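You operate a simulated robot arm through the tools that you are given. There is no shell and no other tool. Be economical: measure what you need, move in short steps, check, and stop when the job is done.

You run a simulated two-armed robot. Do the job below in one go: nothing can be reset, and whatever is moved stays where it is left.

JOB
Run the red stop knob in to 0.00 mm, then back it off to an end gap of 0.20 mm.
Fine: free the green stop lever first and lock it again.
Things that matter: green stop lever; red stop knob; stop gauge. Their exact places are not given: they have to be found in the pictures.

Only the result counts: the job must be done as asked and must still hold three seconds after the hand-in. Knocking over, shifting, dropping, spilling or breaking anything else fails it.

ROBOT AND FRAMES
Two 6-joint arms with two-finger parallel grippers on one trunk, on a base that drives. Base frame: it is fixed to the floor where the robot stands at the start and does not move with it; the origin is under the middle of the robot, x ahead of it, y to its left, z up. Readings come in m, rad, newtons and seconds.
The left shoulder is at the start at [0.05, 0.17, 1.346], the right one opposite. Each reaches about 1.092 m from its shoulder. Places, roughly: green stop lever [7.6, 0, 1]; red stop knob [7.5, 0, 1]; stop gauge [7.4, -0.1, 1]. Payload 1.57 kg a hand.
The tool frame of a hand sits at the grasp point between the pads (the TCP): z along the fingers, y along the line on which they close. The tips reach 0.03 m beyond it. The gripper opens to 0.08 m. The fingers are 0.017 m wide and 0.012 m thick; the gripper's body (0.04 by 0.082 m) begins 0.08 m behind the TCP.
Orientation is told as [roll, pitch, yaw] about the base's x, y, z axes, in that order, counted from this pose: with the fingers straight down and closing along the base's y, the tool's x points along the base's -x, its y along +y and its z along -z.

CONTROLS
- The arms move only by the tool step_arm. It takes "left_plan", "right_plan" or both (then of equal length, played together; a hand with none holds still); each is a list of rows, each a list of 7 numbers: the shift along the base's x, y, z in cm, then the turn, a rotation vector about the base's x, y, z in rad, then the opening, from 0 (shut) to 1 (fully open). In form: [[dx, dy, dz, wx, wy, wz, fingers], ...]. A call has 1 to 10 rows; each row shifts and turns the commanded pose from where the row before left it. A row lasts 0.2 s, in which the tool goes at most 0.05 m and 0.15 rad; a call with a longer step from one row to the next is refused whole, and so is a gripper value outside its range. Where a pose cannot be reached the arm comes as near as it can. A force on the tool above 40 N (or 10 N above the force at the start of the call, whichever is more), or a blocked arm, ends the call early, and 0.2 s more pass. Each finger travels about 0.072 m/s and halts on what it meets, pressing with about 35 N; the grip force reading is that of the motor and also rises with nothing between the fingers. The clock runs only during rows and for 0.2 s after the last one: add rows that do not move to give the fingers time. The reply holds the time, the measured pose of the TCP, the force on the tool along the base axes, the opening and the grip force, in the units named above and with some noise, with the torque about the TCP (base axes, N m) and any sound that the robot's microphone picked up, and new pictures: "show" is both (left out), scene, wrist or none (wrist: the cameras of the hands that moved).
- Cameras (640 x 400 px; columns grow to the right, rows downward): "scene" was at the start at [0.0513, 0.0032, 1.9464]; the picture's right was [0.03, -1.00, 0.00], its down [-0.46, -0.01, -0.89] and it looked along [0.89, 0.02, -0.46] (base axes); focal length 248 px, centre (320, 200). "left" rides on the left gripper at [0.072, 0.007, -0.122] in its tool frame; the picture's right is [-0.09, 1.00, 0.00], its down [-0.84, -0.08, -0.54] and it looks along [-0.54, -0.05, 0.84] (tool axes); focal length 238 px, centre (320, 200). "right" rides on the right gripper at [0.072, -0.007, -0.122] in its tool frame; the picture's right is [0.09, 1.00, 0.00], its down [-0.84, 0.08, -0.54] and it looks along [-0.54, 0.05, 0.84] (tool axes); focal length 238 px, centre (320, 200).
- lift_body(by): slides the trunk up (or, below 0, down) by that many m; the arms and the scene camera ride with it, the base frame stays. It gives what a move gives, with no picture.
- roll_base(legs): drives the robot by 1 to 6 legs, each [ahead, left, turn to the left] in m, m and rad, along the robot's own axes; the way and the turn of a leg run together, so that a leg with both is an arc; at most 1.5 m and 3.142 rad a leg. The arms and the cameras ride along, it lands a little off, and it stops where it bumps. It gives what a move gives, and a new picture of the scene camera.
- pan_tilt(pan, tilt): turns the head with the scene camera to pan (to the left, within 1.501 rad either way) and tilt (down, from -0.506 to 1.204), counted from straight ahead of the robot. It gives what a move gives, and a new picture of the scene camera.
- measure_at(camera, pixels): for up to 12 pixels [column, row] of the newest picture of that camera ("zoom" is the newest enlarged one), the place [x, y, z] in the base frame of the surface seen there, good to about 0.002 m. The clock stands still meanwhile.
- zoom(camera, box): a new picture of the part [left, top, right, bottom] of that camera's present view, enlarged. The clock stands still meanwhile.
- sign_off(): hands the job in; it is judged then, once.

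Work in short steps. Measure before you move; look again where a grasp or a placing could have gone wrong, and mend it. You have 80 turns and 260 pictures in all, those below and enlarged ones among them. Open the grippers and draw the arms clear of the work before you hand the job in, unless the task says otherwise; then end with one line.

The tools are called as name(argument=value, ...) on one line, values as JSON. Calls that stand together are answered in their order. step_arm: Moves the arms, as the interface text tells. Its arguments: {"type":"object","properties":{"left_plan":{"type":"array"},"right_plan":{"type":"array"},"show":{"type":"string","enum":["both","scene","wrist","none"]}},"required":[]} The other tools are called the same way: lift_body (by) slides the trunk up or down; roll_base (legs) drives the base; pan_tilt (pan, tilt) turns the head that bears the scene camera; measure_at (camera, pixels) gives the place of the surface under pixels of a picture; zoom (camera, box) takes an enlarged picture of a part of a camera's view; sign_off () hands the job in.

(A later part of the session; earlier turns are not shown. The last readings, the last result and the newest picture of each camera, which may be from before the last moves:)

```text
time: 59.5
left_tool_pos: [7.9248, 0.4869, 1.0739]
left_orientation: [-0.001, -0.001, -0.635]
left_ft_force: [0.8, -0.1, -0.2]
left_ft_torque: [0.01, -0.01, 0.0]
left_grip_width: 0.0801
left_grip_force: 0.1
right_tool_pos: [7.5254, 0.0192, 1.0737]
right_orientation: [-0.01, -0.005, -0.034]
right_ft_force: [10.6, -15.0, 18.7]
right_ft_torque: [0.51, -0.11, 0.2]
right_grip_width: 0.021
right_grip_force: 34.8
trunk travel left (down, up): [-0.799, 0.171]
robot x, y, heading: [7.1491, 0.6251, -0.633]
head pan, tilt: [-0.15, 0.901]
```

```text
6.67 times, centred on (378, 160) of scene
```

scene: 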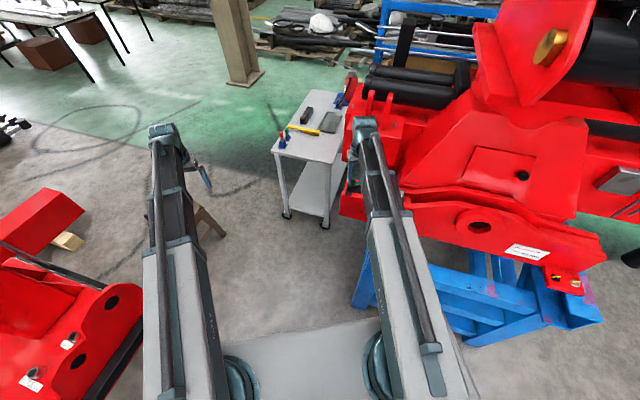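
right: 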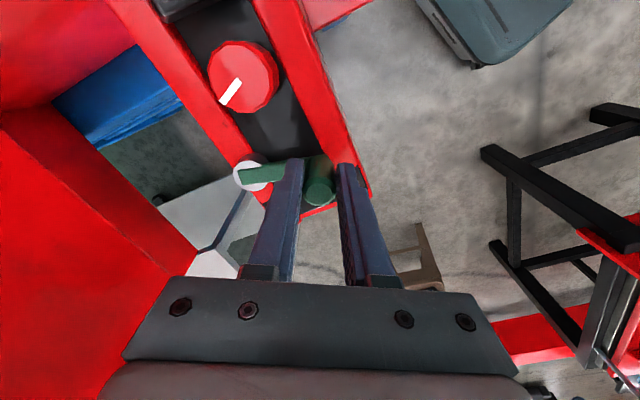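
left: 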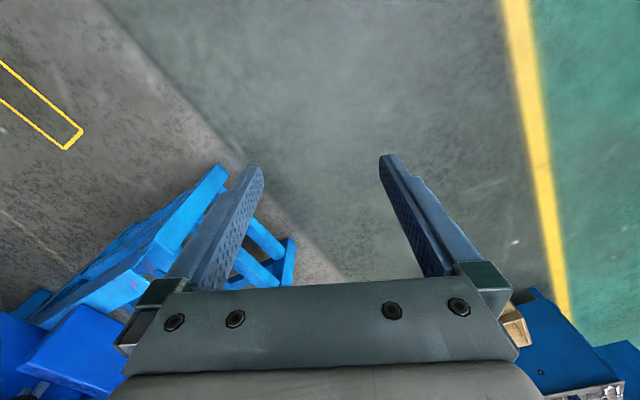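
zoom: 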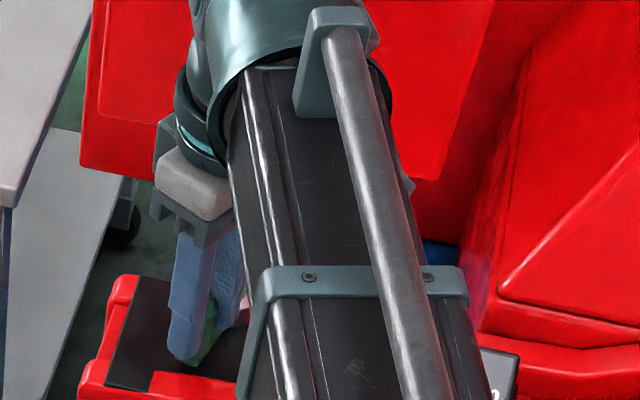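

Rims are at 1.016, so the fingers clear them; the lever has turned ~36°. I go on with a smaller step and a slight inward correction.

step_arm(right_plan=[[-0.42, -0.16, 0, 0, 0, 0.075, 0.1], [0, 0, 0, 0, 0, 0, 0.1]], show="wrist")

```text
time: 60.1
left_tool_pos: [7.9252, 0.4865, 1.0742]
left_orientation: [0.001, 0.001, -0.633]
left_ft_force: [0.1, -1.1, 0.8]
left_ft_torque: [0.0, 0.01, 0.04]
left_grip_width: 0.08
left_grip_force: 0.1
right_tool_pos: [7.5213, 0.0171, 1.0734]
right_orientation: [-0.01, -0.003, 0.042]
right_ft_force: [11.1, -16.8, 22.3]
right_ft_torque: [0.42, 0.02, 0.19]
right_grip_width: 0.0214
right_grip_force: 34.6
trunk travel left (down, up): [-0.799, 0.171]
robot x, y, heading: [7.1507, 0.6197, -0.629]
head pan, tilt: [-0.15, 0.901]
```

right: 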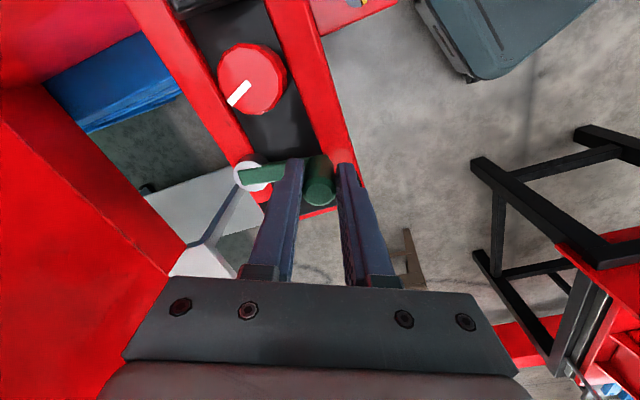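

Force is nearly unchanged while the lever still follows. I continue in small steps, watching.

step_arm(right_plan=[[-0.41, -0.16, 0, 0, 0, 0.075, 0.1], [-0.4, -0.19, 0, 0, 0, 0.075, 0.1], [0, 0, 0, 0, 0, 0, 0.1]], show="wrist")

```text
time: 60.9
left_tool_pos: [7.9244, 0.4869, 1.0733]
left_orientation: [0.0, -0.001, -0.634]
left_ft_force: [-1.2, -0.2, -0.1]
left_ft_torque: [0.01, 0.0, 0.02]
left_grip_width: 0.0799
left_grip_force: 0.1
right_tool_pos: [7.5144, 0.0133, 1.0731]
right_orientation: [-0.012, -0.006, 0.191]
right_ft_force: [12.6, -21.9, 26.4]
right_ft_torque: [0.29, 0.13, 0.05]
right_grip_width: 0.0211
right_grip_force: 34.4
trunk travel left (down, up): [-0.799, 0.171]
robot x, y, heading: [7.1512, 0.6197, -0.63]
head pan, tilt: [-0.15, 0.901]
```

right: 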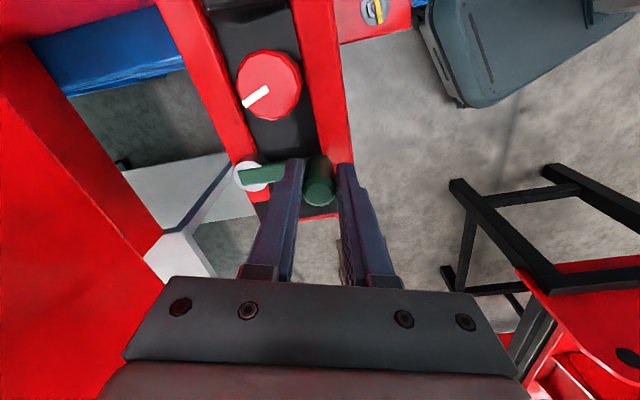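

Lever is now square to the beam (≈118°); the remaining force is radial inward, ~25 N, with almost no tangential part. I correct 1.5 mm inward to see it drop.

step_arm(right_plan=[[0.07, -0.13, 0, 0, 0, 0, 0.1], [0, 0, 0, 0, 0, 0, 0.1]], show="none")

measure_at(camera="right", pixels=[[318, 188], [310, 188], [327, 188], [262, 178], [245, 180], [345, 165]])

zoom(camera="right", box=[210, 100, 400, 220])

```text
time: 61.5
left_tool_pos: [7.925, 0.4869, 1.0737]
left_orientation: [0.0, 0.0, -0.635]
left_ft_force: [0.2, -0.2, -0.3]
left_ft_torque: [-0.01, -0.01, -0.02]
left_grip_width: 0.0799
left_grip_force: 0.0
right_tool_pos: [7.5141, 0.0127, 1.0734]
right_orientation: [-0.008, -0.006, 0.192]
right_ft_force: [9.2, -15.2, 19.3]
right_ft_torque: [0.45, -0.41, 0.09]
right_grip_width: 0.0209
right_grip_force: 34.9
trunk travel left (down, up): [-0.799, 0.171]
robot x, y, heading: [7.152, 0.6222, -0.63]
head pan, tilt: [-0.15, 0.901]
```

```text
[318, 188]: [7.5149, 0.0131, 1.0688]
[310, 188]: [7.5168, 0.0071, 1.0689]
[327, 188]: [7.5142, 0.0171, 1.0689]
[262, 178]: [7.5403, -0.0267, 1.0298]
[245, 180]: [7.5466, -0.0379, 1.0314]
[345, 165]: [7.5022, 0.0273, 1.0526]
```

```text
3.33 times, centred on (305, 160) of right
```

zoom: 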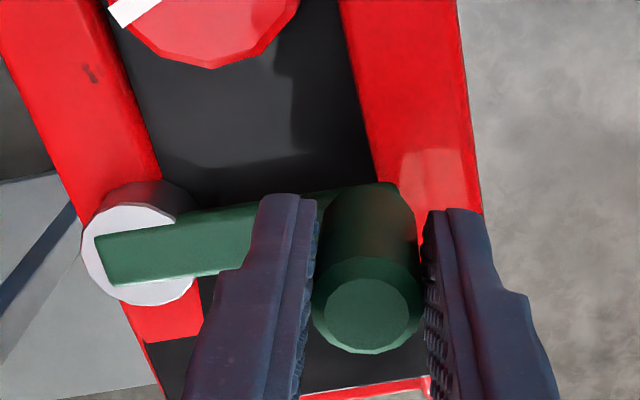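

The force fell with the correction; it is only radial. I continue counter-clockwise one more step pair.

step_arm(right_plan=[[-0.36, -0.22, 0, 0, 0, 0.075, 0.1], [-0.35, -0.25, 0, 0, 0, 0.075, 0.1], [0, 0, 0, 0, 0, 0, 0.1]], show="wrist")

```text
time: 62.3
left_tool_pos: [7.9262, 0.4881, 1.0706]
left_orientation: [-0.003, 0.0, -0.632]
left_ft_force: [1.0, 0.7, -0.2]
left_ft_torque: [0.02, 0.0, 0.0]
left_grip_width: 0.0801
left_grip_force: 0.1
right_tool_pos: [7.5106, 0.0111, 1.0721]
right_orientation: [-0.008, -0.006, 0.345]
right_ft_force: [25.3, 1.3, 7.4]
right_ft_torque: [0.59, -0.8, -0.16]
right_grip_width: 0.0214
right_grip_force: 34.1
trunk travel left (down, up): [-0.799, 0.171]
robot x, y, heading: [7.1504, 0.6208, -0.632]
head pan, tilt: [-0.15, 0.901]
```

right: 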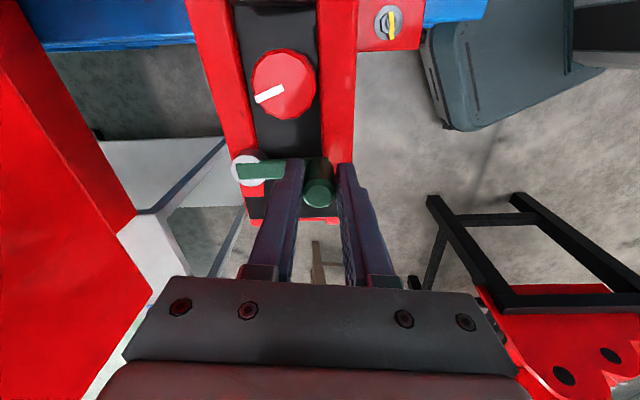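

The lever met a stop after ~53° (21 N against motion). I ease off, open the fingers and raise the trunk.

step_arm(right_plan=[[0.2, 0.13, 0, 0, 0, 0, 0.1], [0, 0, 0, 0, 0, 0, 0.4], [0, 0, 0, 0, 0, 0, 0.5]], show="none")

lift_body(by=0.06)

step_arm(right_plan=[[0, 0, 0, 0, 0, 0, 0.5]], show="both")

```text
time: 63.1
left_tool_pos: [7.9245, 0.4874, 1.0738]
left_orientation: [-0.001, -0.001, -0.635]
left_ft_force: [0.4, 0.0, 0.4]
left_ft_torque: [0.02, 0.03, 0.0]
left_grip_width: 0.0801
left_grip_force: 0.0
right_tool_pos: [7.5069, 0.0107, 1.0729]
right_orientation: [-0.009, -0.004, 0.34]
right_ft_force: [0.1, -0.4, -0.8]
right_ft_torque: [-0.01, 0.0, -0.01]
right_grip_width: 0.0402
right_grip_force: 0.0
trunk travel left (down, up): [-0.799, 0.171]
robot x, y, heading: [7.1481, 0.6211, -0.631]
head pan, tilt: [-0.15, 0.901]
```

```text
time: 64.1
left_tool_pos: [7.9251, 0.4884, 1.1328]
left_orientation: [0.0, 0.002, -0.634]
left_ft_force: [-0.3, -0.3, 0.2]
left_ft_torque: [0.01, 0.0, 0.01]
left_grip_width: 0.0802
left_grip_force: 0.1
right_tool_pos: [7.5079, 0.0099, 1.1338]
right_orientation: [-0.01, -0.005, 0.343]
right_ft_force: [0.1, -1.2, -0.8]
right_ft_torque: [0.03, -0.01, 0.02]
right_grip_width: 0.0399
right_grip_force: 0.2
trunk travel left (down, up): [-0.859, 0.111]
robot x, y, heading: [7.1488, 0.6234, -0.63]
head pan, tilt: [-0.15, 0.901]
```

```text
time: 64.5
left_tool_pos: [7.9252, 0.4876, 1.1339]
left_orientation: [0.0, 0.0, -0.633]
left_ft_force: [-0.1, 0.1, -0.2]
left_ft_torque: [0.02, 0.01, 0.02]
left_grip_width: 0.0801
left_grip_force: 0.0
right_tool_pos: [7.5075, 0.01, 1.1321]
right_orientation: [-0.007, -0.002, 0.341]
right_ft_force: [0.0, 0.7, -0.3]
right_ft_torque: [-0.01, -0.01, -0.01]
right_grip_width: 0.04
right_grip_force: 0.1
trunk travel left (down, up): [-0.859, 0.111]
robot x, y, heading: [7.1506, 0.6205, -0.634]
head pan, tilt: [-0.15, 0.901]
```

scene: 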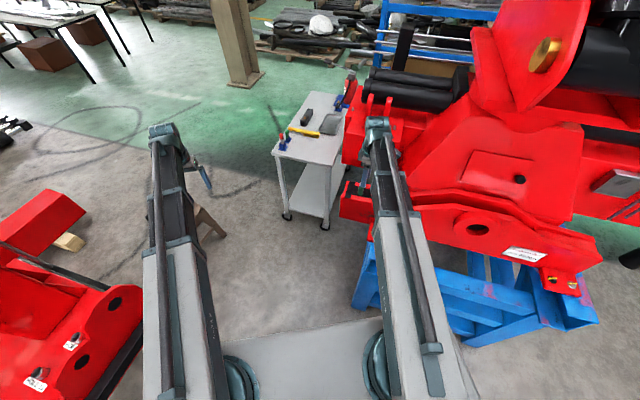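
right: 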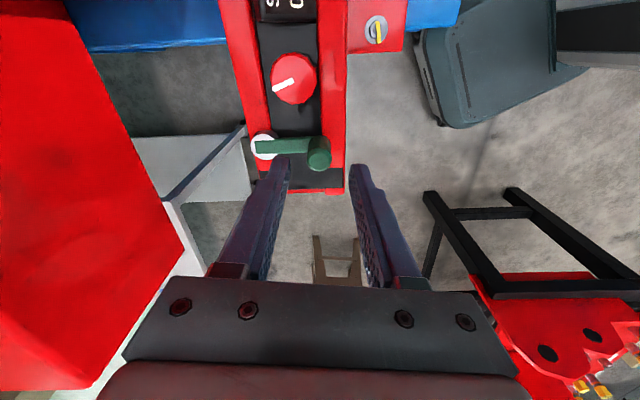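

The lever stays in its freed place (post at (318,155) in the wrist view). I now measure the knob and gauge edges.

measure_at(camera="right", pixels=[[293, 80], [273, 78], [312, 78], [292, 58], [292, 101], [285, 22], [285, 15], [312, 20], [262, 18], [318, 155], [265, 130], [290, 122]])

zoom(camera="right", box=[220, 0, 380, 100])

```text
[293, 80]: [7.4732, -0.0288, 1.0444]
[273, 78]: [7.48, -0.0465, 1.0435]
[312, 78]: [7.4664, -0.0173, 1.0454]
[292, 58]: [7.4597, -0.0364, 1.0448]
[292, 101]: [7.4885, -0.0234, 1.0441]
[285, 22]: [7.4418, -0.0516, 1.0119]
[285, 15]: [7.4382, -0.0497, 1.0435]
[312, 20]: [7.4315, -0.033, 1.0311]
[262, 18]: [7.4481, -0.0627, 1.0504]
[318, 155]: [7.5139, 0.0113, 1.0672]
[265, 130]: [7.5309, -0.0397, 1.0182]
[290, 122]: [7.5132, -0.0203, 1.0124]
```

```text
4.00 times, centred on (300, 50) of right
```

zoom: 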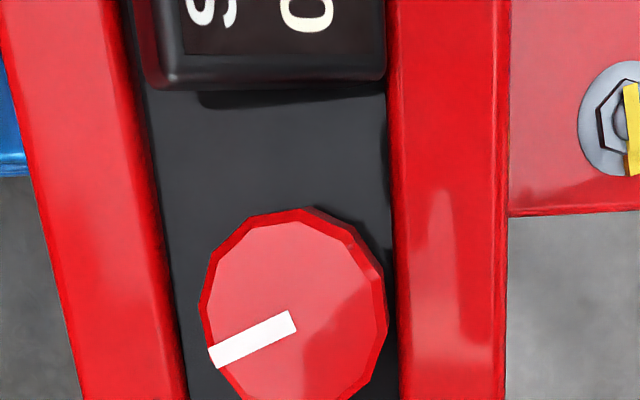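

Knob centre (7.4735,-0.030), top 1.0445, gauge edge 40 mm away. I move over the knob at yaw ≈0.9 with fingers at 5 cm.

step_arm(right_plan=[[-0.85, -1.0, 0, 0, 0, 0.14, 0.62], [-0.85, -1.0, 0, 0, 0, 0.14, 0.62], [-0.85, -1.0, 0, 0, 0, 0.14, 0.62], [-0.85, -1.0, 0, 0, 0, 0.14, 0.62], [0, 0, 0, 0, 0, 0, 0.62]], show="wrist")

```text
time: 65.7
left_tool_pos: [7.9253, 0.4878, 1.1339]
left_orientation: [-0.001, 0.0, -0.633]
left_ft_force: [0.3, -0.3, 0.2]
left_ft_torque: [0.01, 0.05, 0.01]
left_grip_width: 0.0802
left_grip_force: 0.0
right_tool_pos: [7.4736, -0.0284, 1.134]
right_orientation: [-0.01, -0.004, 0.905]
right_ft_force: [0.3, 0.1, 0.0]
right_ft_torque: [-0.05, 0.0, -0.01]
right_grip_width: 0.0496
right_grip_force: 0.1
trunk travel left (down, up): [-0.859, 0.111]
robot x, y, heading: [7.1504, 0.6192, -0.634]
head pan, tilt: [-0.15, 0.901]
```

right: 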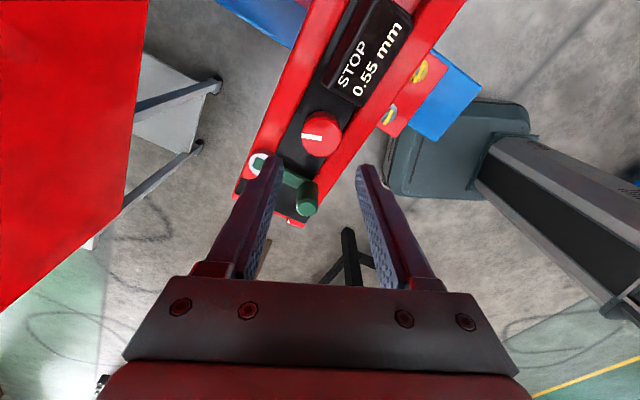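

Gauge readable. I lower 6 cm and check alignment.

lift_body(by=-0.06)

step_arm(right_plan=[[0, -0.12, 0, 0, 0, 0, 0.62]], show="wrist")

```text
time: 66.7
left_tool_pos: [7.9246, 0.4873, 1.0735]
left_orientation: [0.0, 0.001, -0.632]
left_ft_force: [-0.4, -1.1, 0.4]
left_ft_torque: [-0.01, 0.01, -0.04]
left_grip_width: 0.0798
left_grip_force: 0.1
right_tool_pos: [7.4743, -0.0283, 1.0743]
right_orientation: [-0.007, -0.003, 0.903]
right_ft_force: [0.2, 0.2, 1.1]
right_ft_torque: [0.01, 0.01, -0.02]
right_grip_width: 0.0497
right_grip_force: 0.0
trunk travel left (down, up): [-0.799, 0.171]
robot x, y, heading: [7.1501, 0.62, -0.633]
head pan, tilt: [-0.15, 0.901]
```

```text
time: 67.1
left_tool_pos: [7.9267, 0.4866, 1.0723]
left_orientation: [0.0, 0.001, -0.633]
left_ft_force: [-0.1, 0.0, -0.1]
left_ft_torque: [0.01, 0.0, -0.02]
left_grip_width: 0.0799
left_grip_force: 0.0
right_tool_pos: [7.4739, -0.0301, 1.0736]
right_orientation: [-0.009, -0.005, 0.903]
right_ft_force: [0.9, 0.0, -0.4]
right_ft_torque: [0.01, -0.04, 0.02]
right_grip_width: 0.0498
right_grip_force: 0.1
trunk travel left (down, up): [-0.799, 0.171]
robot x, y, heading: [7.1522, 0.6174, -0.637]
head pan, tilt: [-0.15, 0.901]
```

right: 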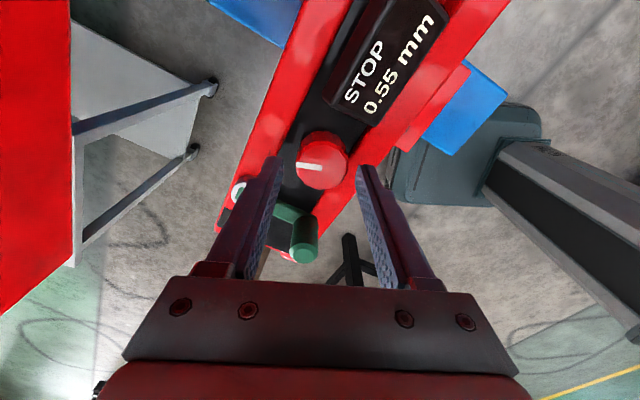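

Aligned; fingers straddle the knob. I lower 2.4 cm more and close.

lift_body(by=-0.024)

step_arm(right_plan=[[0, 0, 0, 0, 0, 0, 0.3], [0, 0, 0, 0, 0, 0, 0.3], [0, 0, 0, 0, 0, 0, 0.3]], show="wrist")

```text
time: 67.8
left_tool_pos: [7.9251, 0.4881, 1.0487]
left_orientation: [0.001, 0.001, -0.634]
left_ft_force: [-0.2, 0.6, 0.5]
left_ft_torque: [0.01, 0.01, -0.03]
left_grip_width: 0.0802
left_grip_force: 0.1
right_tool_pos: [7.4733, -0.0301, 1.049]
right_orientation: [-0.008, -0.003, 0.902]
right_ft_force: [0.0, 0.2, 0.2]
right_ft_torque: [-0.02, 0.01, 0.05]
right_grip_width: 0.0497
right_grip_force: 0.1
trunk travel left (down, up): [-0.775, 0.195]
robot x, y, heading: [7.1472, 0.6197, -0.631]
head pan, tilt: [-0.15, 0.901]
```

```text
time: 68.6
left_tool_pos: [7.9239, 0.487, 1.0496]
left_orientation: [0.001, 0.001, -0.634]
left_ft_force: [-0.4, 0.3, 0.6]
left_ft_torque: [-0.04, 0.0, -0.01]
left_grip_width: 0.0801
left_grip_force: 0.1
right_tool_pos: [7.4746, -0.0299, 1.0488]
right_orientation: [-0.008, -0.002, 0.903]
right_ft_force: [-7.0, 6.1, -8.2]
right_ft_torque: [0.51, 0.83, -0.01]
right_grip_width: 0.0372
right_grip_force: 43.8
trunk travel left (down, up): [-0.775, 0.195]
robot x, y, heading: [7.1511, 0.6219, -0.632]
head pan, tilt: [-0.15, 0.901]
```

right: 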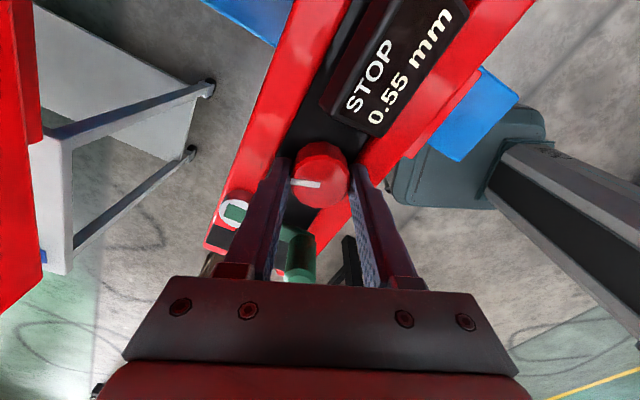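

Knob gripped (37 mm). I turn it clockwise 0.28 rad and read the gauge.

step_arm(right_plan=[[0, 0, 0, 0, 0, -0.14, 0.3], [0, 0, 0, 0, 0, -0.14, 0.3], [0, 0, 0, 0, 0, 0, 0.3]], show="wrist")

```text
time: 69.4
left_tool_pos: [7.9252, 0.488, 1.0505]
left_orientation: [-0.001, -0.003, -0.633]
left_ft_force: [0.3, -0.8, 0.0]
left_ft_torque: [-0.01, -0.03, 0.0]
left_grip_width: 0.0802
left_grip_force: 0.1
right_tool_pos: [7.4731, -0.0296, 1.0492]
right_orientation: [-0.007, -0.002, 0.621]
right_ft_force: [-7.9, 9.6, -11.5]
right_ft_torque: [0.75, 0.59, -0.04]
right_grip_width: 0.0372
right_grip_force: 43.4
trunk travel left (down, up): [-0.775, 0.195]
robot x, y, heading: [7.1491, 0.6226, -0.63]
head pan, tilt: [-0.15, 0.901]
```

right: 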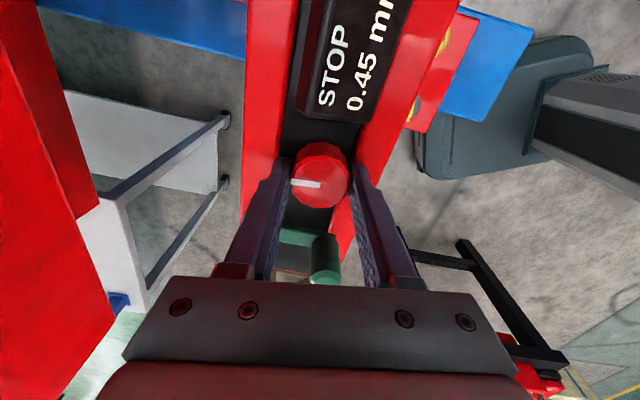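

0.28 rad took 0.10 mm off (≈0.36 mm/rad). I turn 1.0 rad further clockwise and read.

step_arm(right_plan=[[0, 0, 0, 0, 0, -0.14, 0.3], [0, 0, 0, 0, 0, -0.14, 0.3], [0, 0, 0, 0, 0, -0.14, 0.3], [0, 0, 0, 0, 0, -0.14, 0.3], [0, 0, 0, 0, 0, -0.14, 0.3], [0, 0, 0, 0, 0, -0.14, 0.3], [0, 0, 0, 0, 0, -0.14, 0.3], [0, 0, 0, 0, 0, 0, 0.3]], show="both")

```text
time: 71.2
left_tool_pos: [7.9237, 0.4872, 1.0498]
left_orientation: [-0.001, -0.002, -0.634]
left_ft_force: [0.0, 0.3, -0.8]
left_ft_torque: [-0.01, -0.01, -0.02]
left_grip_width: 0.0799
left_grip_force: 0.0
right_tool_pos: [7.4745, -0.0311, 1.049]
right_orientation: [-0.008, -0.005, -0.362]
right_ft_force: [-9.1, -2.7, -0.4]
right_ft_torque: [1.11, 0.61, -0.01]
right_grip_width: 0.0372
right_grip_force: 43.5
trunk travel left (down, up): [-0.775, 0.195]
robot x, y, heading: [7.1486, 0.6187, -0.633]
head pan, tilt: [-0.15, 0.901]
```

scene: 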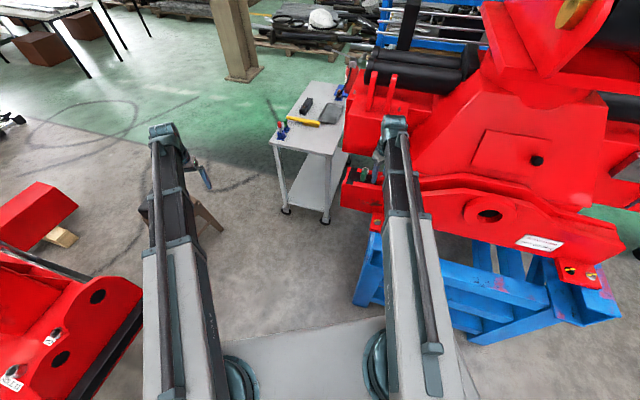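
right: 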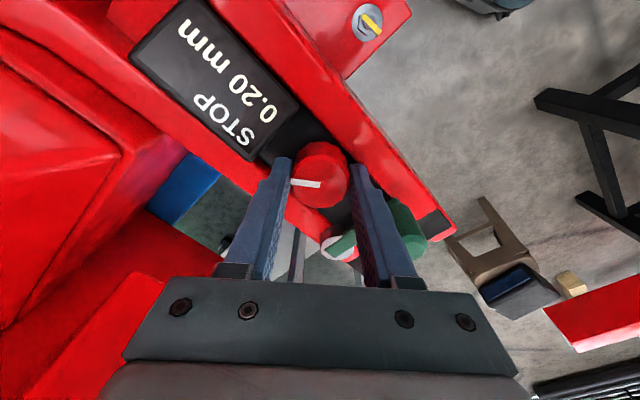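

The gauge reads 0.20. I enlarge to confirm before going on.

zoom(camera="right", box=[130, 0, 380, 156])

step_arm(right_plan=[[0, 0, 0, 0, 0, -0.14, 0.3], [0, 0, 0, 0, 0, -0.14, 0.3], [0, 0, 0, 0, 0, 0, 0.3]], show="wrist")

```text
2.56 times, centred on (255, 78) of right
```

zoom: 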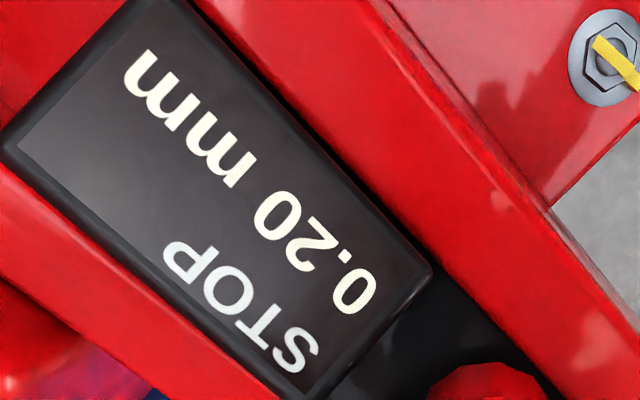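

```text
time: 72.0
left_tool_pos: [7.9242, 0.4862, 1.0503]
left_orientation: [-0.001, -0.001, -0.635]
left_ft_force: [0.6, -0.1, 1.1]
left_ft_torque: [-0.01, 0.0, -0.01]
left_grip_width: 0.0801
left_grip_force: 0.0
right_tool_pos: [7.4743, -0.0299, 1.0494]
right_orientation: [-0.008, -0.005, -0.639]
right_ft_force: [-6.2, -12.8, 11.5]
right_ft_torque: [0.75, 0.01, 0.02]
right_grip_width: 0.0371
right_grip_force: 43.5
trunk travel left (down, up): [-0.775, 0.195]
robot x, y, heading: [7.1525, 0.6209, -0.636]
head pan, tilt: [-0.15, 0.901]
```

right: 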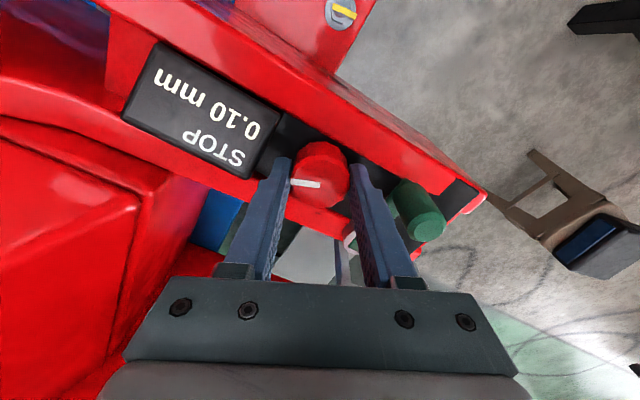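

0.10 now (the display seems to step by 0.05). I go on 0.14 rad at a time, keeping each reading.

step_arm(right_plan=[[0, 0, 0, 0, 0, -0.14, 0.3], [0, 0, 0, 0, 0, 0, 0.3]], show="wrist")

step_arm(right_plan=[[0, 0, 0, 0, 0, -0.1, 0.3], [0, 0, 0, 0, 0, 0, 0.3]], show="wrist")

```text
time: 72.6
left_tool_pos: [7.924, 0.4869, 1.0501]
left_orientation: [0.001, -0.002, -0.634]
left_ft_force: [1.0, 0.7, 0.8]
left_ft_torque: [0.01, 0.01, 0.01]
left_grip_width: 0.0797
left_grip_force: 0.0
right_tool_pos: [7.4747, -0.0312, 1.0493]
right_orientation: [-0.01, -0.005, -0.78]
right_ft_force: [-5.0, -16.2, 14.5]
right_ft_torque: [-0.06, -0.67, 0.05]
right_grip_width: 0.0375
right_grip_force: 43.2
trunk travel left (down, up): [-0.775, 0.195]
robot x, y, heading: [7.1496, 0.6204, -0.635]
head pan, tilt: [-0.15, 0.901]
```

right: 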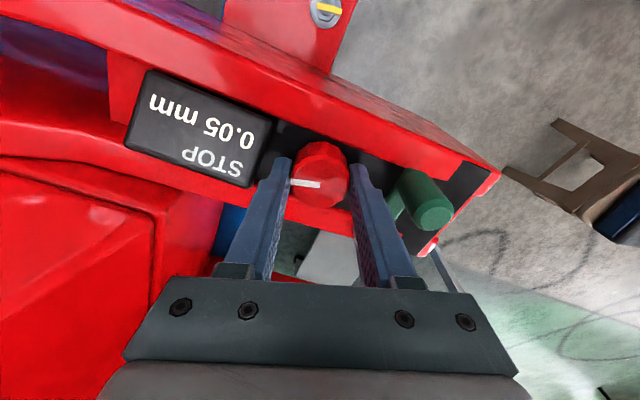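

```text
time: 73.2
left_tool_pos: [7.9239, 0.4875, 1.0494]
left_orientation: [0.0, -0.003, -0.633]
left_ft_force: [-0.1, -1.2, -0.5]
left_ft_torque: [-0.03, 0.02, 0.01]
left_grip_width: 0.0799
left_grip_force: 0.0
right_tool_pos: [7.4739, -0.0316, 1.0486]
right_orientation: [-0.008, -0.005, -0.881]
right_ft_force: [-4.5, -16.9, 14.6]
right_ft_torque: [-0.33, -0.83, -0.01]
right_grip_width: 0.0373
right_grip_force: 43.8
trunk travel left (down, up): [-0.775, 0.195]
robot x, y, heading: [7.1487, 0.6221, -0.633]
head pan, tilt: [-0.15, 0.901]
```

right: 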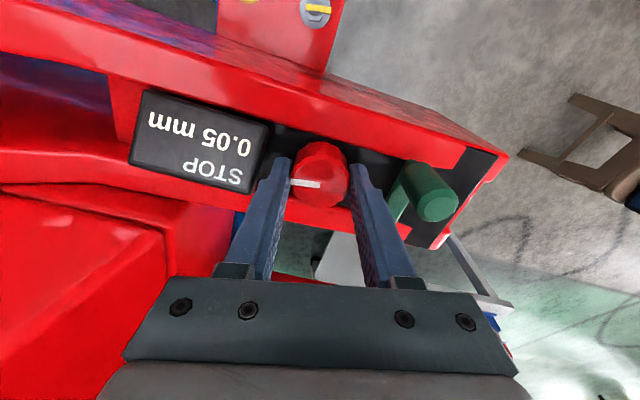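

0.05 at yaw −0.88; the scale fits ≈0.175 rad per 0.05 mm. I turn on to reach 0.00 at about yaw −1.02.

step_arm(right_plan=[[0, 0, 0, 0, 0, -0.1, 0.3], [0, 0, 0, 0, 0, 0, 0.3]], show="wrist")

step_arm(right_plan=[[0, 0, 0, 0, 0, -0.05, 0.3], [0, 0, 0, 0, 0, 0, 0.3]], show="wrist")

```text
time: 73.8
left_tool_pos: [7.924, 0.4863, 1.0495]
left_orientation: [0.0, -0.002, -0.634]
left_ft_force: [0.3, 0.3, 0.1]
left_ft_torque: [-0.01, 0.01, 0.0]
left_grip_width: 0.08
left_grip_force: 0.0
right_tool_pos: [7.4737, -0.0313, 1.049]
right_orientation: [-0.008, -0.004, -0.979]
right_ft_force: [-5.3, -19.3, 16.2]
right_ft_torque: [-0.13, -0.66, 0.04]
right_grip_width: 0.0369
right_grip_force: 43.2
trunk travel left (down, up): [-0.775, 0.195]
robot x, y, heading: [7.1485, 0.6191, -0.63]
head pan, tilt: [-0.15, 0.901]
```

right: 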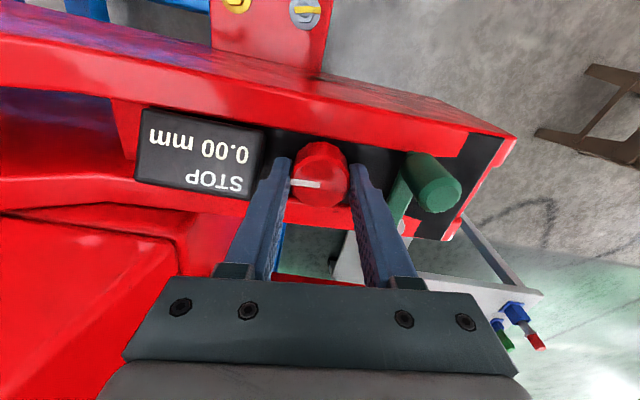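

```text
time: 74.4
left_tool_pos: [7.9247, 0.4865, 1.0502]
left_orientation: [-0.001, -0.002, -0.634]
left_ft_force: [-0.2, -0.1, 0.2]
left_ft_torque: [0.04, 0.01, 0.01]
left_grip_width: 0.0798
left_grip_force: 0.0
right_tool_pos: [7.4738, -0.0316, 1.0491]
right_orientation: [-0.006, -0.003, -1.03]
right_ft_force: [-3.0, -20.6, 19.3]
right_ft_torque: [0.26, -0.47, 0.01]
right_grip_width: 0.0371
right_grip_force: 43.0
trunk travel left (down, up): [-0.775, 0.195]
robot x, y, heading: [7.1501, 0.6197, -0.631]
head pan, tilt: [-0.15, 0.901]
```

right: 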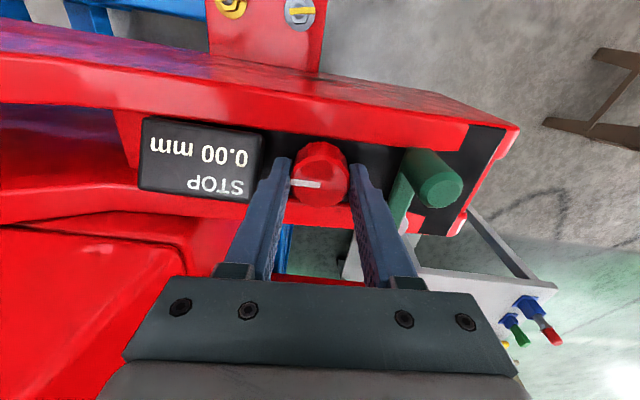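

0.00 is reached. I nudge 0.03 rad more to be sure it is fully in, then begin backing off 0.56 rad and read.

step_arm(right_plan=[[0, 0, 0, 0, 0, -0.03, 0.3], [0, 0, 0, 0, 0, 0, 0.3]], show="wrist")

step_arm(right_plan=[[0, 0, 0, 0, 0, 0.14, 0.3], [0, 0, 0, 0, 0, 0.14, 0.3], [0, 0, 0, 0, 0, 0.14, 0.3], [0, 0, 0, 0, 0, 0.11, 0.3], [0, 0, 0, 0, 0, 0, 0.3]], show="wrist")

```text
time: 75.0
left_tool_pos: [7.9232, 0.4858, 1.0508]
left_orientation: [0.0, -0.002, -0.632]
left_ft_force: [0.3, 0.9, -0.5]
left_ft_torque: [-0.04, 0.0, -0.03]
left_grip_width: 0.0801
left_grip_force: 0.1
right_tool_pos: [7.4739, -0.0307, 1.0488]
right_orientation: [-0.01, -0.007, -1.061]
right_ft_force: [-4.2, -23.3, 21.5]
right_ft_torque: [0.43, -0.52, 0.0]
right_grip_width: 0.0374
right_grip_force: 43.8
trunk travel left (down, up): [-0.775, 0.195]
robot x, y, heading: [7.1454, 0.6152, -0.63]
head pan, tilt: [-0.15, 0.901]
```

right: 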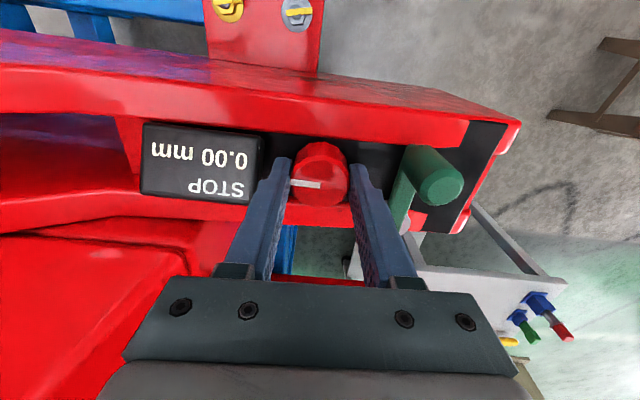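

```text
time: 76.2
left_tool_pos: [7.9247, 0.4881, 1.0503]
left_orientation: [0.0, 0.0, -0.634]
left_ft_force: [-0.8, 1.5, -0.7]
left_ft_torque: [0.03, -0.01, 0.0]
left_grip_width: 0.0802
left_grip_force: 0.0
right_tool_pos: [7.4737, -0.0312, 1.0495]
right_orientation: [-0.008, -0.003, -0.528]
right_ft_force: [-2.1, -18.9, 17.7]
right_ft_torque: [0.32, -0.2, 0.03]
right_grip_width: 0.0372
right_grip_force: 43.5
trunk travel left (down, up): [-0.775, 0.195]
robot x, y, heading: [7.1509, 0.6189, -0.63]
head pan, tilt: [-0.15, 0.901]
```

right: 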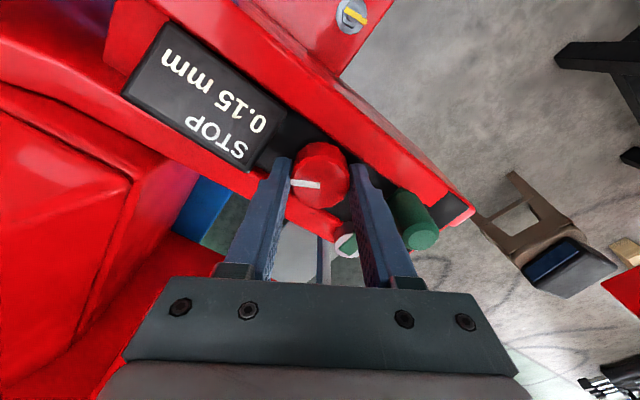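

0.15 at yaw −0.53, consistent with no backlash. I step to find the 0.20 band.

step_arm(right_plan=[[0, 0, 0, 0, 0, 0.09, 0.3], [0, 0, 0, 0, 0, 0, 0.3]], show="wrist")

step_arm(right_plan=[[0, 0, 0, 0, 0, 0.04, 0.3], [0, 0, 0, 0, 0, 0, 0.3]], show="wrist")

step_arm(right_plan=[[0, 0, 0, 0, 0, 0.04, 0.3], [0, 0, 0, 0, 0, 0, 0.3]], show="wrist")

```text
time: 76.8
left_tool_pos: [7.9231, 0.4872, 1.0501]
left_orientation: [0.001, 0.0, -0.633]
left_ft_force: [-0.1, -0.1, 0.7]
left_ft_torque: [-0.03, -0.03, 0.0]
left_grip_width: 0.08
left_grip_force: 0.0
right_tool_pos: [7.4737, -0.0304, 1.0492]
right_orientation: [-0.007, -0.004, -0.436]
right_ft_force: [-2.1, -15.2, 13.4]
right_ft_torque: [0.2, -0.43, 0.03]
right_grip_width: 0.0373
right_grip_force: 43.9
trunk travel left (down, up): [-0.775, 0.195]
robot x, y, heading: [7.1491, 0.6184, -0.626]
head pan, tilt: [-0.15, 0.901]
```

right: 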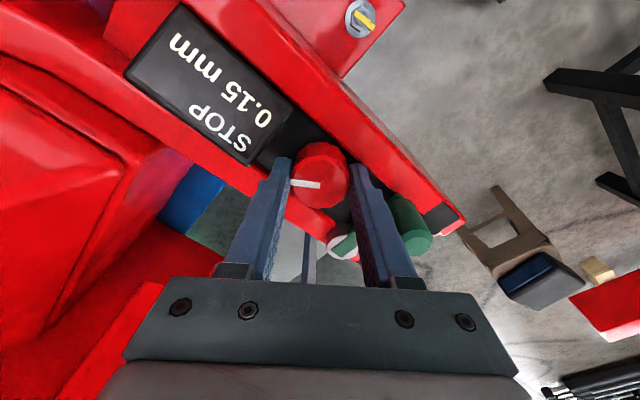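

```text
time: 77.4
left_tool_pos: [7.9249, 0.4864, 1.0501]
left_orientation: [-0.001, 0.0, -0.633]
left_ft_force: [-0.1, 0.2, 0.7]
left_ft_torque: [-0.01, -0.02, 0.0]
left_grip_width: 0.0801
left_grip_force: 0.1
right_tool_pos: [7.4728, -0.0302, 1.0495]
right_orientation: [-0.009, -0.002, -0.396]
right_ft_force: [-2.3, -15.2, 13.1]
right_ft_torque: [0.59, -0.25, 0.02]
right_grip_width: 0.0373
right_grip_force: 42.9
trunk travel left (down, up): [-0.775, 0.195]
robot x, y, heading: [7.1486, 0.6198, -0.628]
head pan, tilt: [-0.15, 0.901]
```

right: 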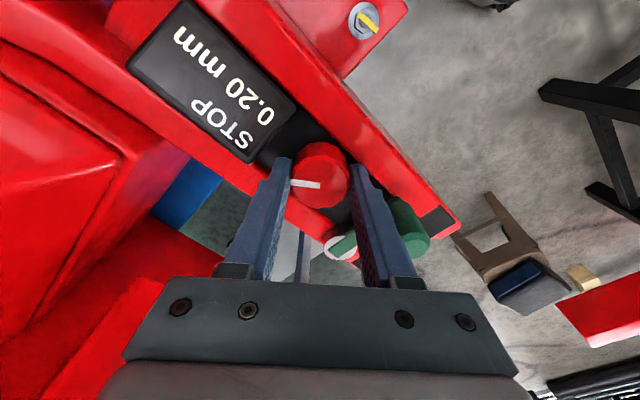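

```text
time: 78.0
left_tool_pos: [7.9233, 0.4861, 1.0496]
left_orientation: [0.002, -0.001, -0.633]
left_ft_force: [0.2, 1.3, -0.8]
left_ft_torque: [0.0, -0.01, -0.02]
left_grip_width: 0.0801
left_grip_force: 0.1
right_tool_pos: [7.4737, -0.0304, 1.0506]
right_orientation: [-0.009, -0.004, -0.359]
right_ft_force: [-3.7, -12.9, 10.5]
right_ft_torque: [0.53, -0.1, 0.04]
right_grip_width: 0.0372
right_grip_force: 43.4
trunk travel left (down, up): [-0.775, 0.195]
robot x, y, heading: [7.1481, 0.6192, -0.634]
head pan, tilt: [-0.15, 0.901]
```

right: 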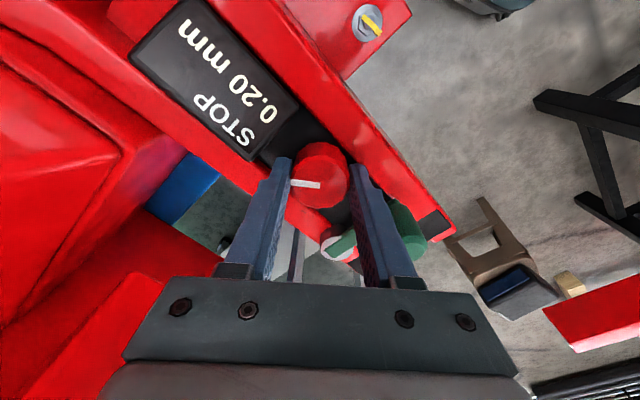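

The 0.15→0.20 change lies at yaw ≈−0.415, so the band centre is ≈−0.325. I turn 0.034 rad more, then release and raise.

step_arm(right_plan=[[0, 0, 0, 0, 0, 0.034, 0.3], [0, 0, 0, 0, 0, 0, 0.3], [0, 0, 0, 0, 0, 0, 0.6], [0, 0, 0, 0, 0, 0, 0.62]], show="wrist")

lift_body(by=0.085)

step_arm(right_plan=[[0, 0, 0, 0, 0, 0, 0.5]], show="wrist")

```text
time: 79.0
left_tool_pos: [7.9253, 0.4874, 1.0497]
left_orientation: [0.0, 0.001, -0.634]
left_ft_force: [-0.3, 0.1, -0.3]
left_ft_torque: [-0.03, -0.03, 0.02]
left_grip_width: 0.0794
left_grip_force: 0.1
right_tool_pos: [7.475, -0.0297, 1.0502]
right_orientation: [-0.009, -0.004, -0.322]
right_ft_force: [-0.4, -0.2, -0.8]
right_ft_torque: [0.02, -0.01, -0.03]
right_grip_width: 0.0497
right_grip_force: 0.1
trunk travel left (down, up): [-0.775, 0.195]
robot x, y, heading: [7.1489, 0.6218, -0.629]
head pan, tilt: [-0.15, 0.901]
```

right: 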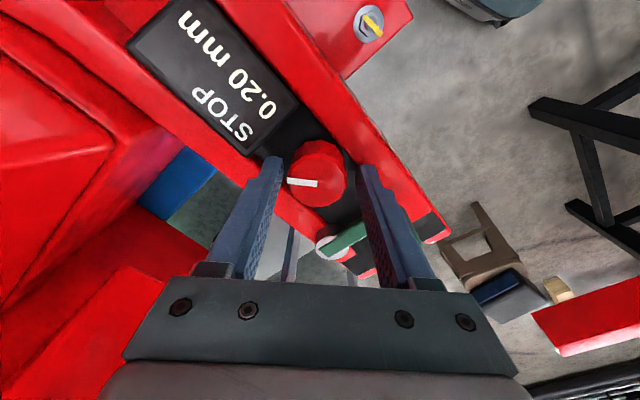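

```text
time: 80.2
left_tool_pos: [7.9248, 0.4866, 1.1339]
left_orientation: [0.001, 0.0, -0.633]
left_ft_force: [-0.8, -0.1, -0.3]
left_ft_torque: [0.0, 0.0, 0.01]
left_grip_width: 0.0801
left_grip_force: 0.0
right_tool_pos: [7.4749, -0.0293, 1.1348]
right_orientation: [-0.009, -0.002, -0.325]
right_ft_force: [0.3, -0.2, -0.6]
right_ft_torque: [0.0, -0.01, -0.01]
right_grip_width: 0.0496
right_grip_force: 0.0
trunk travel left (down, up): [-0.86, 0.11]
robot x, y, heading: [7.1485, 0.6215, -0.632]
head pan, tilt: [-0.15, 0.901]
```

```text
time: 80.6
left_tool_pos: [7.9249, 0.487, 1.1342]
left_orientation: [0.001, -0.001, -0.633]
left_ft_force: [-0.1, 0.1, 0.6]
left_ft_torque: [0.0, 0.0, -0.03]
left_grip_width: 0.0803
left_grip_force: 0.1
right_tool_pos: [7.4746, -0.0299, 1.1343]
right_orientation: [-0.01, -0.003, -0.324]
right_ft_force: [-0.8, -0.1, 0.3]
right_ft_torque: [-0.02, 0.03, 0.03]
right_grip_width: 0.0398
right_grip_force: 0.1
trunk travel left (down, up): [-0.86, 0.11]
robot x, y, heading: [7.1484, 0.6201, -0.627]
head pan, tilt: [-0.15, 0.901]
```

right: 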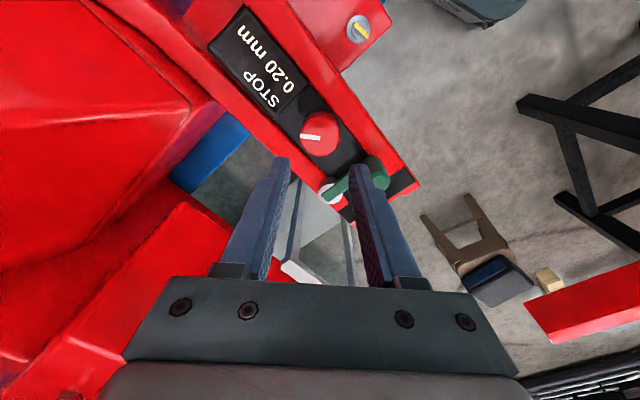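

Still 0.20. Now back to the lever post at (7.514,0.0115) with yaw ≈0.3.

step_arm(right_plan=[[0.78, 0.83, 0, 0, 0, 0.124, 0.5], [0.78, 0.83, 0, 0, 0, 0.124, 0.5], [0.78, 0.83, 0, 0, 0, 0.124, 0.5], [0.78, 0.83, 0, 0, 0, 0.124, 0.5], [0.78, 0.83, 0, 0, 0, 0.124, 0.5], [0, 0, 0, 0, 0, 0, 0.5]], show="wrist")

measure_at(camera="right", pixels=[[318, 155], [310, 155], [326, 155], [318, 162]])

```text
time: 82.0
left_tool_pos: [7.9246, 0.4873, 1.1343]
left_orientation: [0.0, 0.0, -0.634]
left_ft_force: [-0.4, -0.9, -0.4]
left_ft_torque: [0.0, -0.02, 0.0]
left_grip_width: 0.0801
left_grip_force: 0.1
right_tool_pos: [7.5127, 0.0122, 1.1345]
right_orientation: [-0.008, -0.004, 0.297]
right_ft_force: [0.3, -1.0, 0.0]
right_ft_torque: [-0.03, 0.0, -0.03]
right_grip_width: 0.0402
right_grip_force: 0.0
trunk travel left (down, up): [-0.86, 0.11]
robot x, y, heading: [7.1504, 0.6188, -0.631]
head pan, tilt: [-0.15, 0.901]
```

right: 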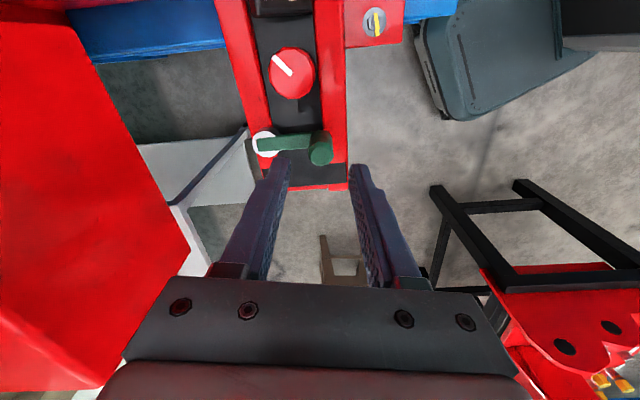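

```text
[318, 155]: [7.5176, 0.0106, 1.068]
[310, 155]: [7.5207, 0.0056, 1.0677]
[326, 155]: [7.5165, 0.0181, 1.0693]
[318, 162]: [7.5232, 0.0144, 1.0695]
```

Post at about (7.515,0.012). I lower 6 cm, check force, and close.

lift_body(by=-0.06)

step_arm(right_plan=[[0.15, 0, 0, 0, 0, 0, 0.5], [0, 0, 0, 0, 0, 0, 0.1], [0, 0, 0, 0, 0, 0, 0.1], [0, 0, 0, 0, 0, 0, 0.1]], show="wrist")

```text
time: 83.0
left_tool_pos: [7.9254, 0.4873, 1.075]
left_orientation: [-0.001, 0.0, -0.634]
left_ft_force: [0.1, -0.7, -0.4]
left_ft_torque: [0.01, 0.03, -0.01]
left_grip_width: 0.0801
left_grip_force: 0.2
right_tool_pos: [7.5125, 0.0115, 1.0756]
right_orientation: [-0.009, -0.006, 0.296]
right_ft_force: [-0.5, 0.0, 0.2]
right_ft_torque: [0.02, -0.02, 0.0]
right_grip_width: 0.04
right_grip_force: 0.0
trunk travel left (down, up): [-0.8, 0.17]
robot x, y, heading: [7.1491, 0.6208, -0.633]
head pan, tilt: [-0.15, 0.901]
```

```text
time: 84.0
left_tool_pos: [7.9263, 0.4872, 1.0746]
left_orientation: [0.0, -0.001, -0.634]
left_ft_force: [0.2, -0.6, 0.2]
left_ft_torque: [0.02, 0.02, -0.01]
left_grip_width: 0.0801
left_grip_force: 0.1
right_tool_pos: [7.5131, 0.0124, 1.0747]
right_orientation: [-0.008, -0.003, 0.295]
right_ft_force: [-4.7, 9.8, -9.6]
right_ft_torque: [0.66, 0.31, 0.01]
right_grip_width: 0.0213
right_grip_force: 34.2
trunk travel left (down, up): [-0.8, 0.17]
robot x, y, heading: [7.1499, 0.619, -0.63]
head pan, tilt: [-0.15, 0.901]
```

right: 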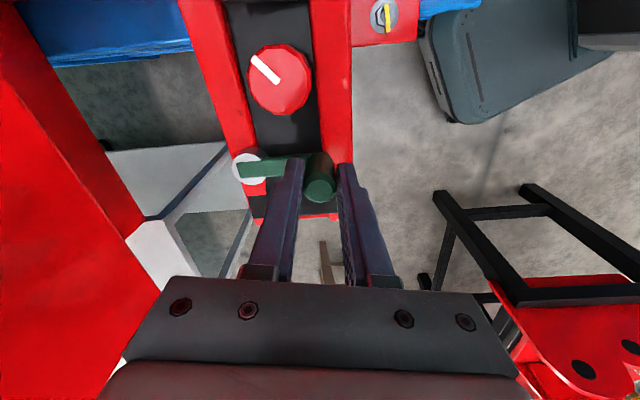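

Gripped again. I turn the lever back clockwise along the arc, five steps.

step_arm(right_plan=[[0.78, 0.35, 0, 0, 0, -0.149, 0.1], [0.82, 0.23, 0, 0, 0, -0.149, 0.1], [0.85, 0.1, 0, 0, 0, -0.149, 0.1], [0.86, -0.02, 0, 0, 0, -0.149, 0.1], [0.84, -0.15, 0, 0, 0, -0.149, 0.1], [0, 0, 0, 0, 0, 0, 0.1]], show="wrist")

```text
time: 85.4
left_tool_pos: [7.9257, 0.4885, 1.0737]
left_orientation: [-0.003, 0.0, -0.634]
left_ft_force: [-0.6, 0.6, 0.1]
left_ft_torque: [0.0, -0.01, -0.01]
left_grip_width: 0.0801
left_grip_force: 0.1
right_tool_pos: [7.5567, 0.0184, 1.0757]
right_orientation: [-0.009, -0.004, -0.45]
right_ft_force: [3.6, 17.8, -9.7]
right_ft_torque: [1.12, 0.56, -0.15]
right_grip_width: 0.0211
right_grip_force: 34.3
trunk travel left (down, up): [-0.8, 0.17]
robot x, y, heading: [7.1507, 0.6206, -0.634]
head pan, tilt: [-0.15, 0.901]
```

right: 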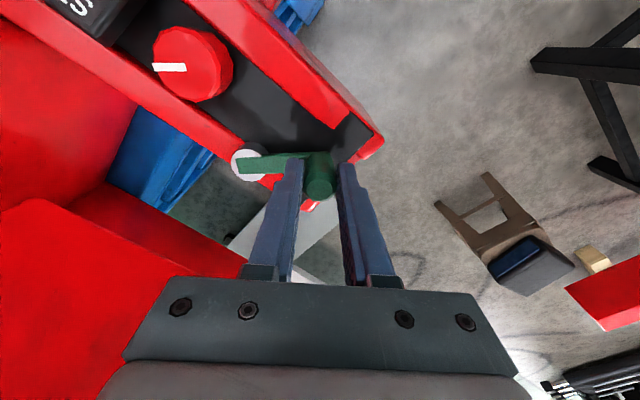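

Force outward 18 N (my arc is a bit inside). I continue with a slight outward correction toward the locked stop.

step_arm(right_plan=[[0.45, 0.02, 0, 0, 0, -0.075, 0.1], [0.38, -0.12, 0, 0, 0, -0.075, 0.1], [0, 0, 0, 0, 0, 0, 0.1]], show="wrist")

step_arm(right_plan=[[0.38, -0.17, 0, 0, 0, -0.075, 0.1], [0, 0, 0, 0, 0, 0, 0.1]], show="wrist")

```text
time: 86.2
left_tool_pos: [7.9237, 0.4867, 1.075]
left_orientation: [-0.002, -0.001, -0.634]
left_ft_force: [-0.6, -0.5, -0.2]
left_ft_torque: [-0.03, -0.01, -0.03]
left_grip_width: 0.08
left_grip_force: 0.1
right_tool_pos: [7.5619, 0.0169, 1.0751]
right_orientation: [-0.008, -0.003, -0.603]
right_ft_force: [-9.1, 18.7, -13.4]
right_ft_torque: [0.68, -0.45, -0.02]
right_grip_width: 0.021
right_grip_force: 34.3
trunk travel left (down, up): [-0.8, 0.17]
robot x, y, heading: [7.1494, 0.6238, -0.629]
head pan, tilt: [-0.15, 0.901]
```

right: 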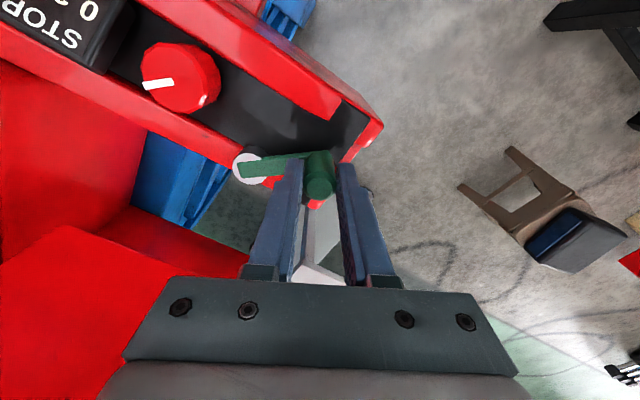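

```text
time: 86.8
left_tool_pos: [7.9238, 0.4891, 1.0758]
left_orientation: [0.0, -0.002, -0.632]
left_ft_force: [0.3, 0.0, -0.1]
left_ft_torque: [-0.01, 0.04, 0.01]
left_grip_width: 0.08
left_grip_force: 0.1
right_tool_pos: [7.5635, 0.0158, 1.0757]
right_orientation: [-0.01, 0.002, -0.677]
right_ft_force: [-18.6, 19.2, -11.3]
right_ft_torque: [0.73, 0.12, 0.12]
right_grip_width: 0.0215
right_grip_force: 34.0
trunk travel left (down, up): [-0.8, 0.17]
robot x, y, heading: [7.1458, 0.6198, -0.636]
head pan, tilt: [-0.15, 0.901]
```

right: 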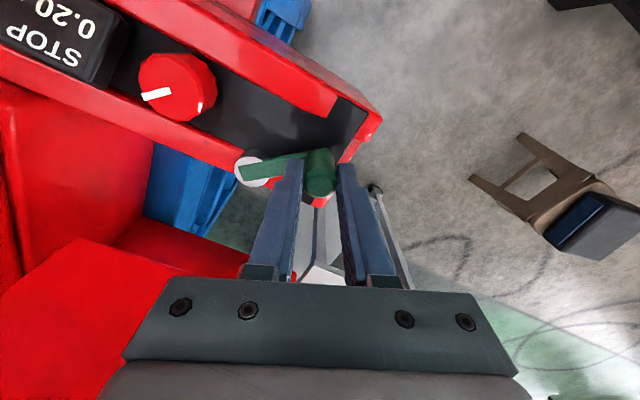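

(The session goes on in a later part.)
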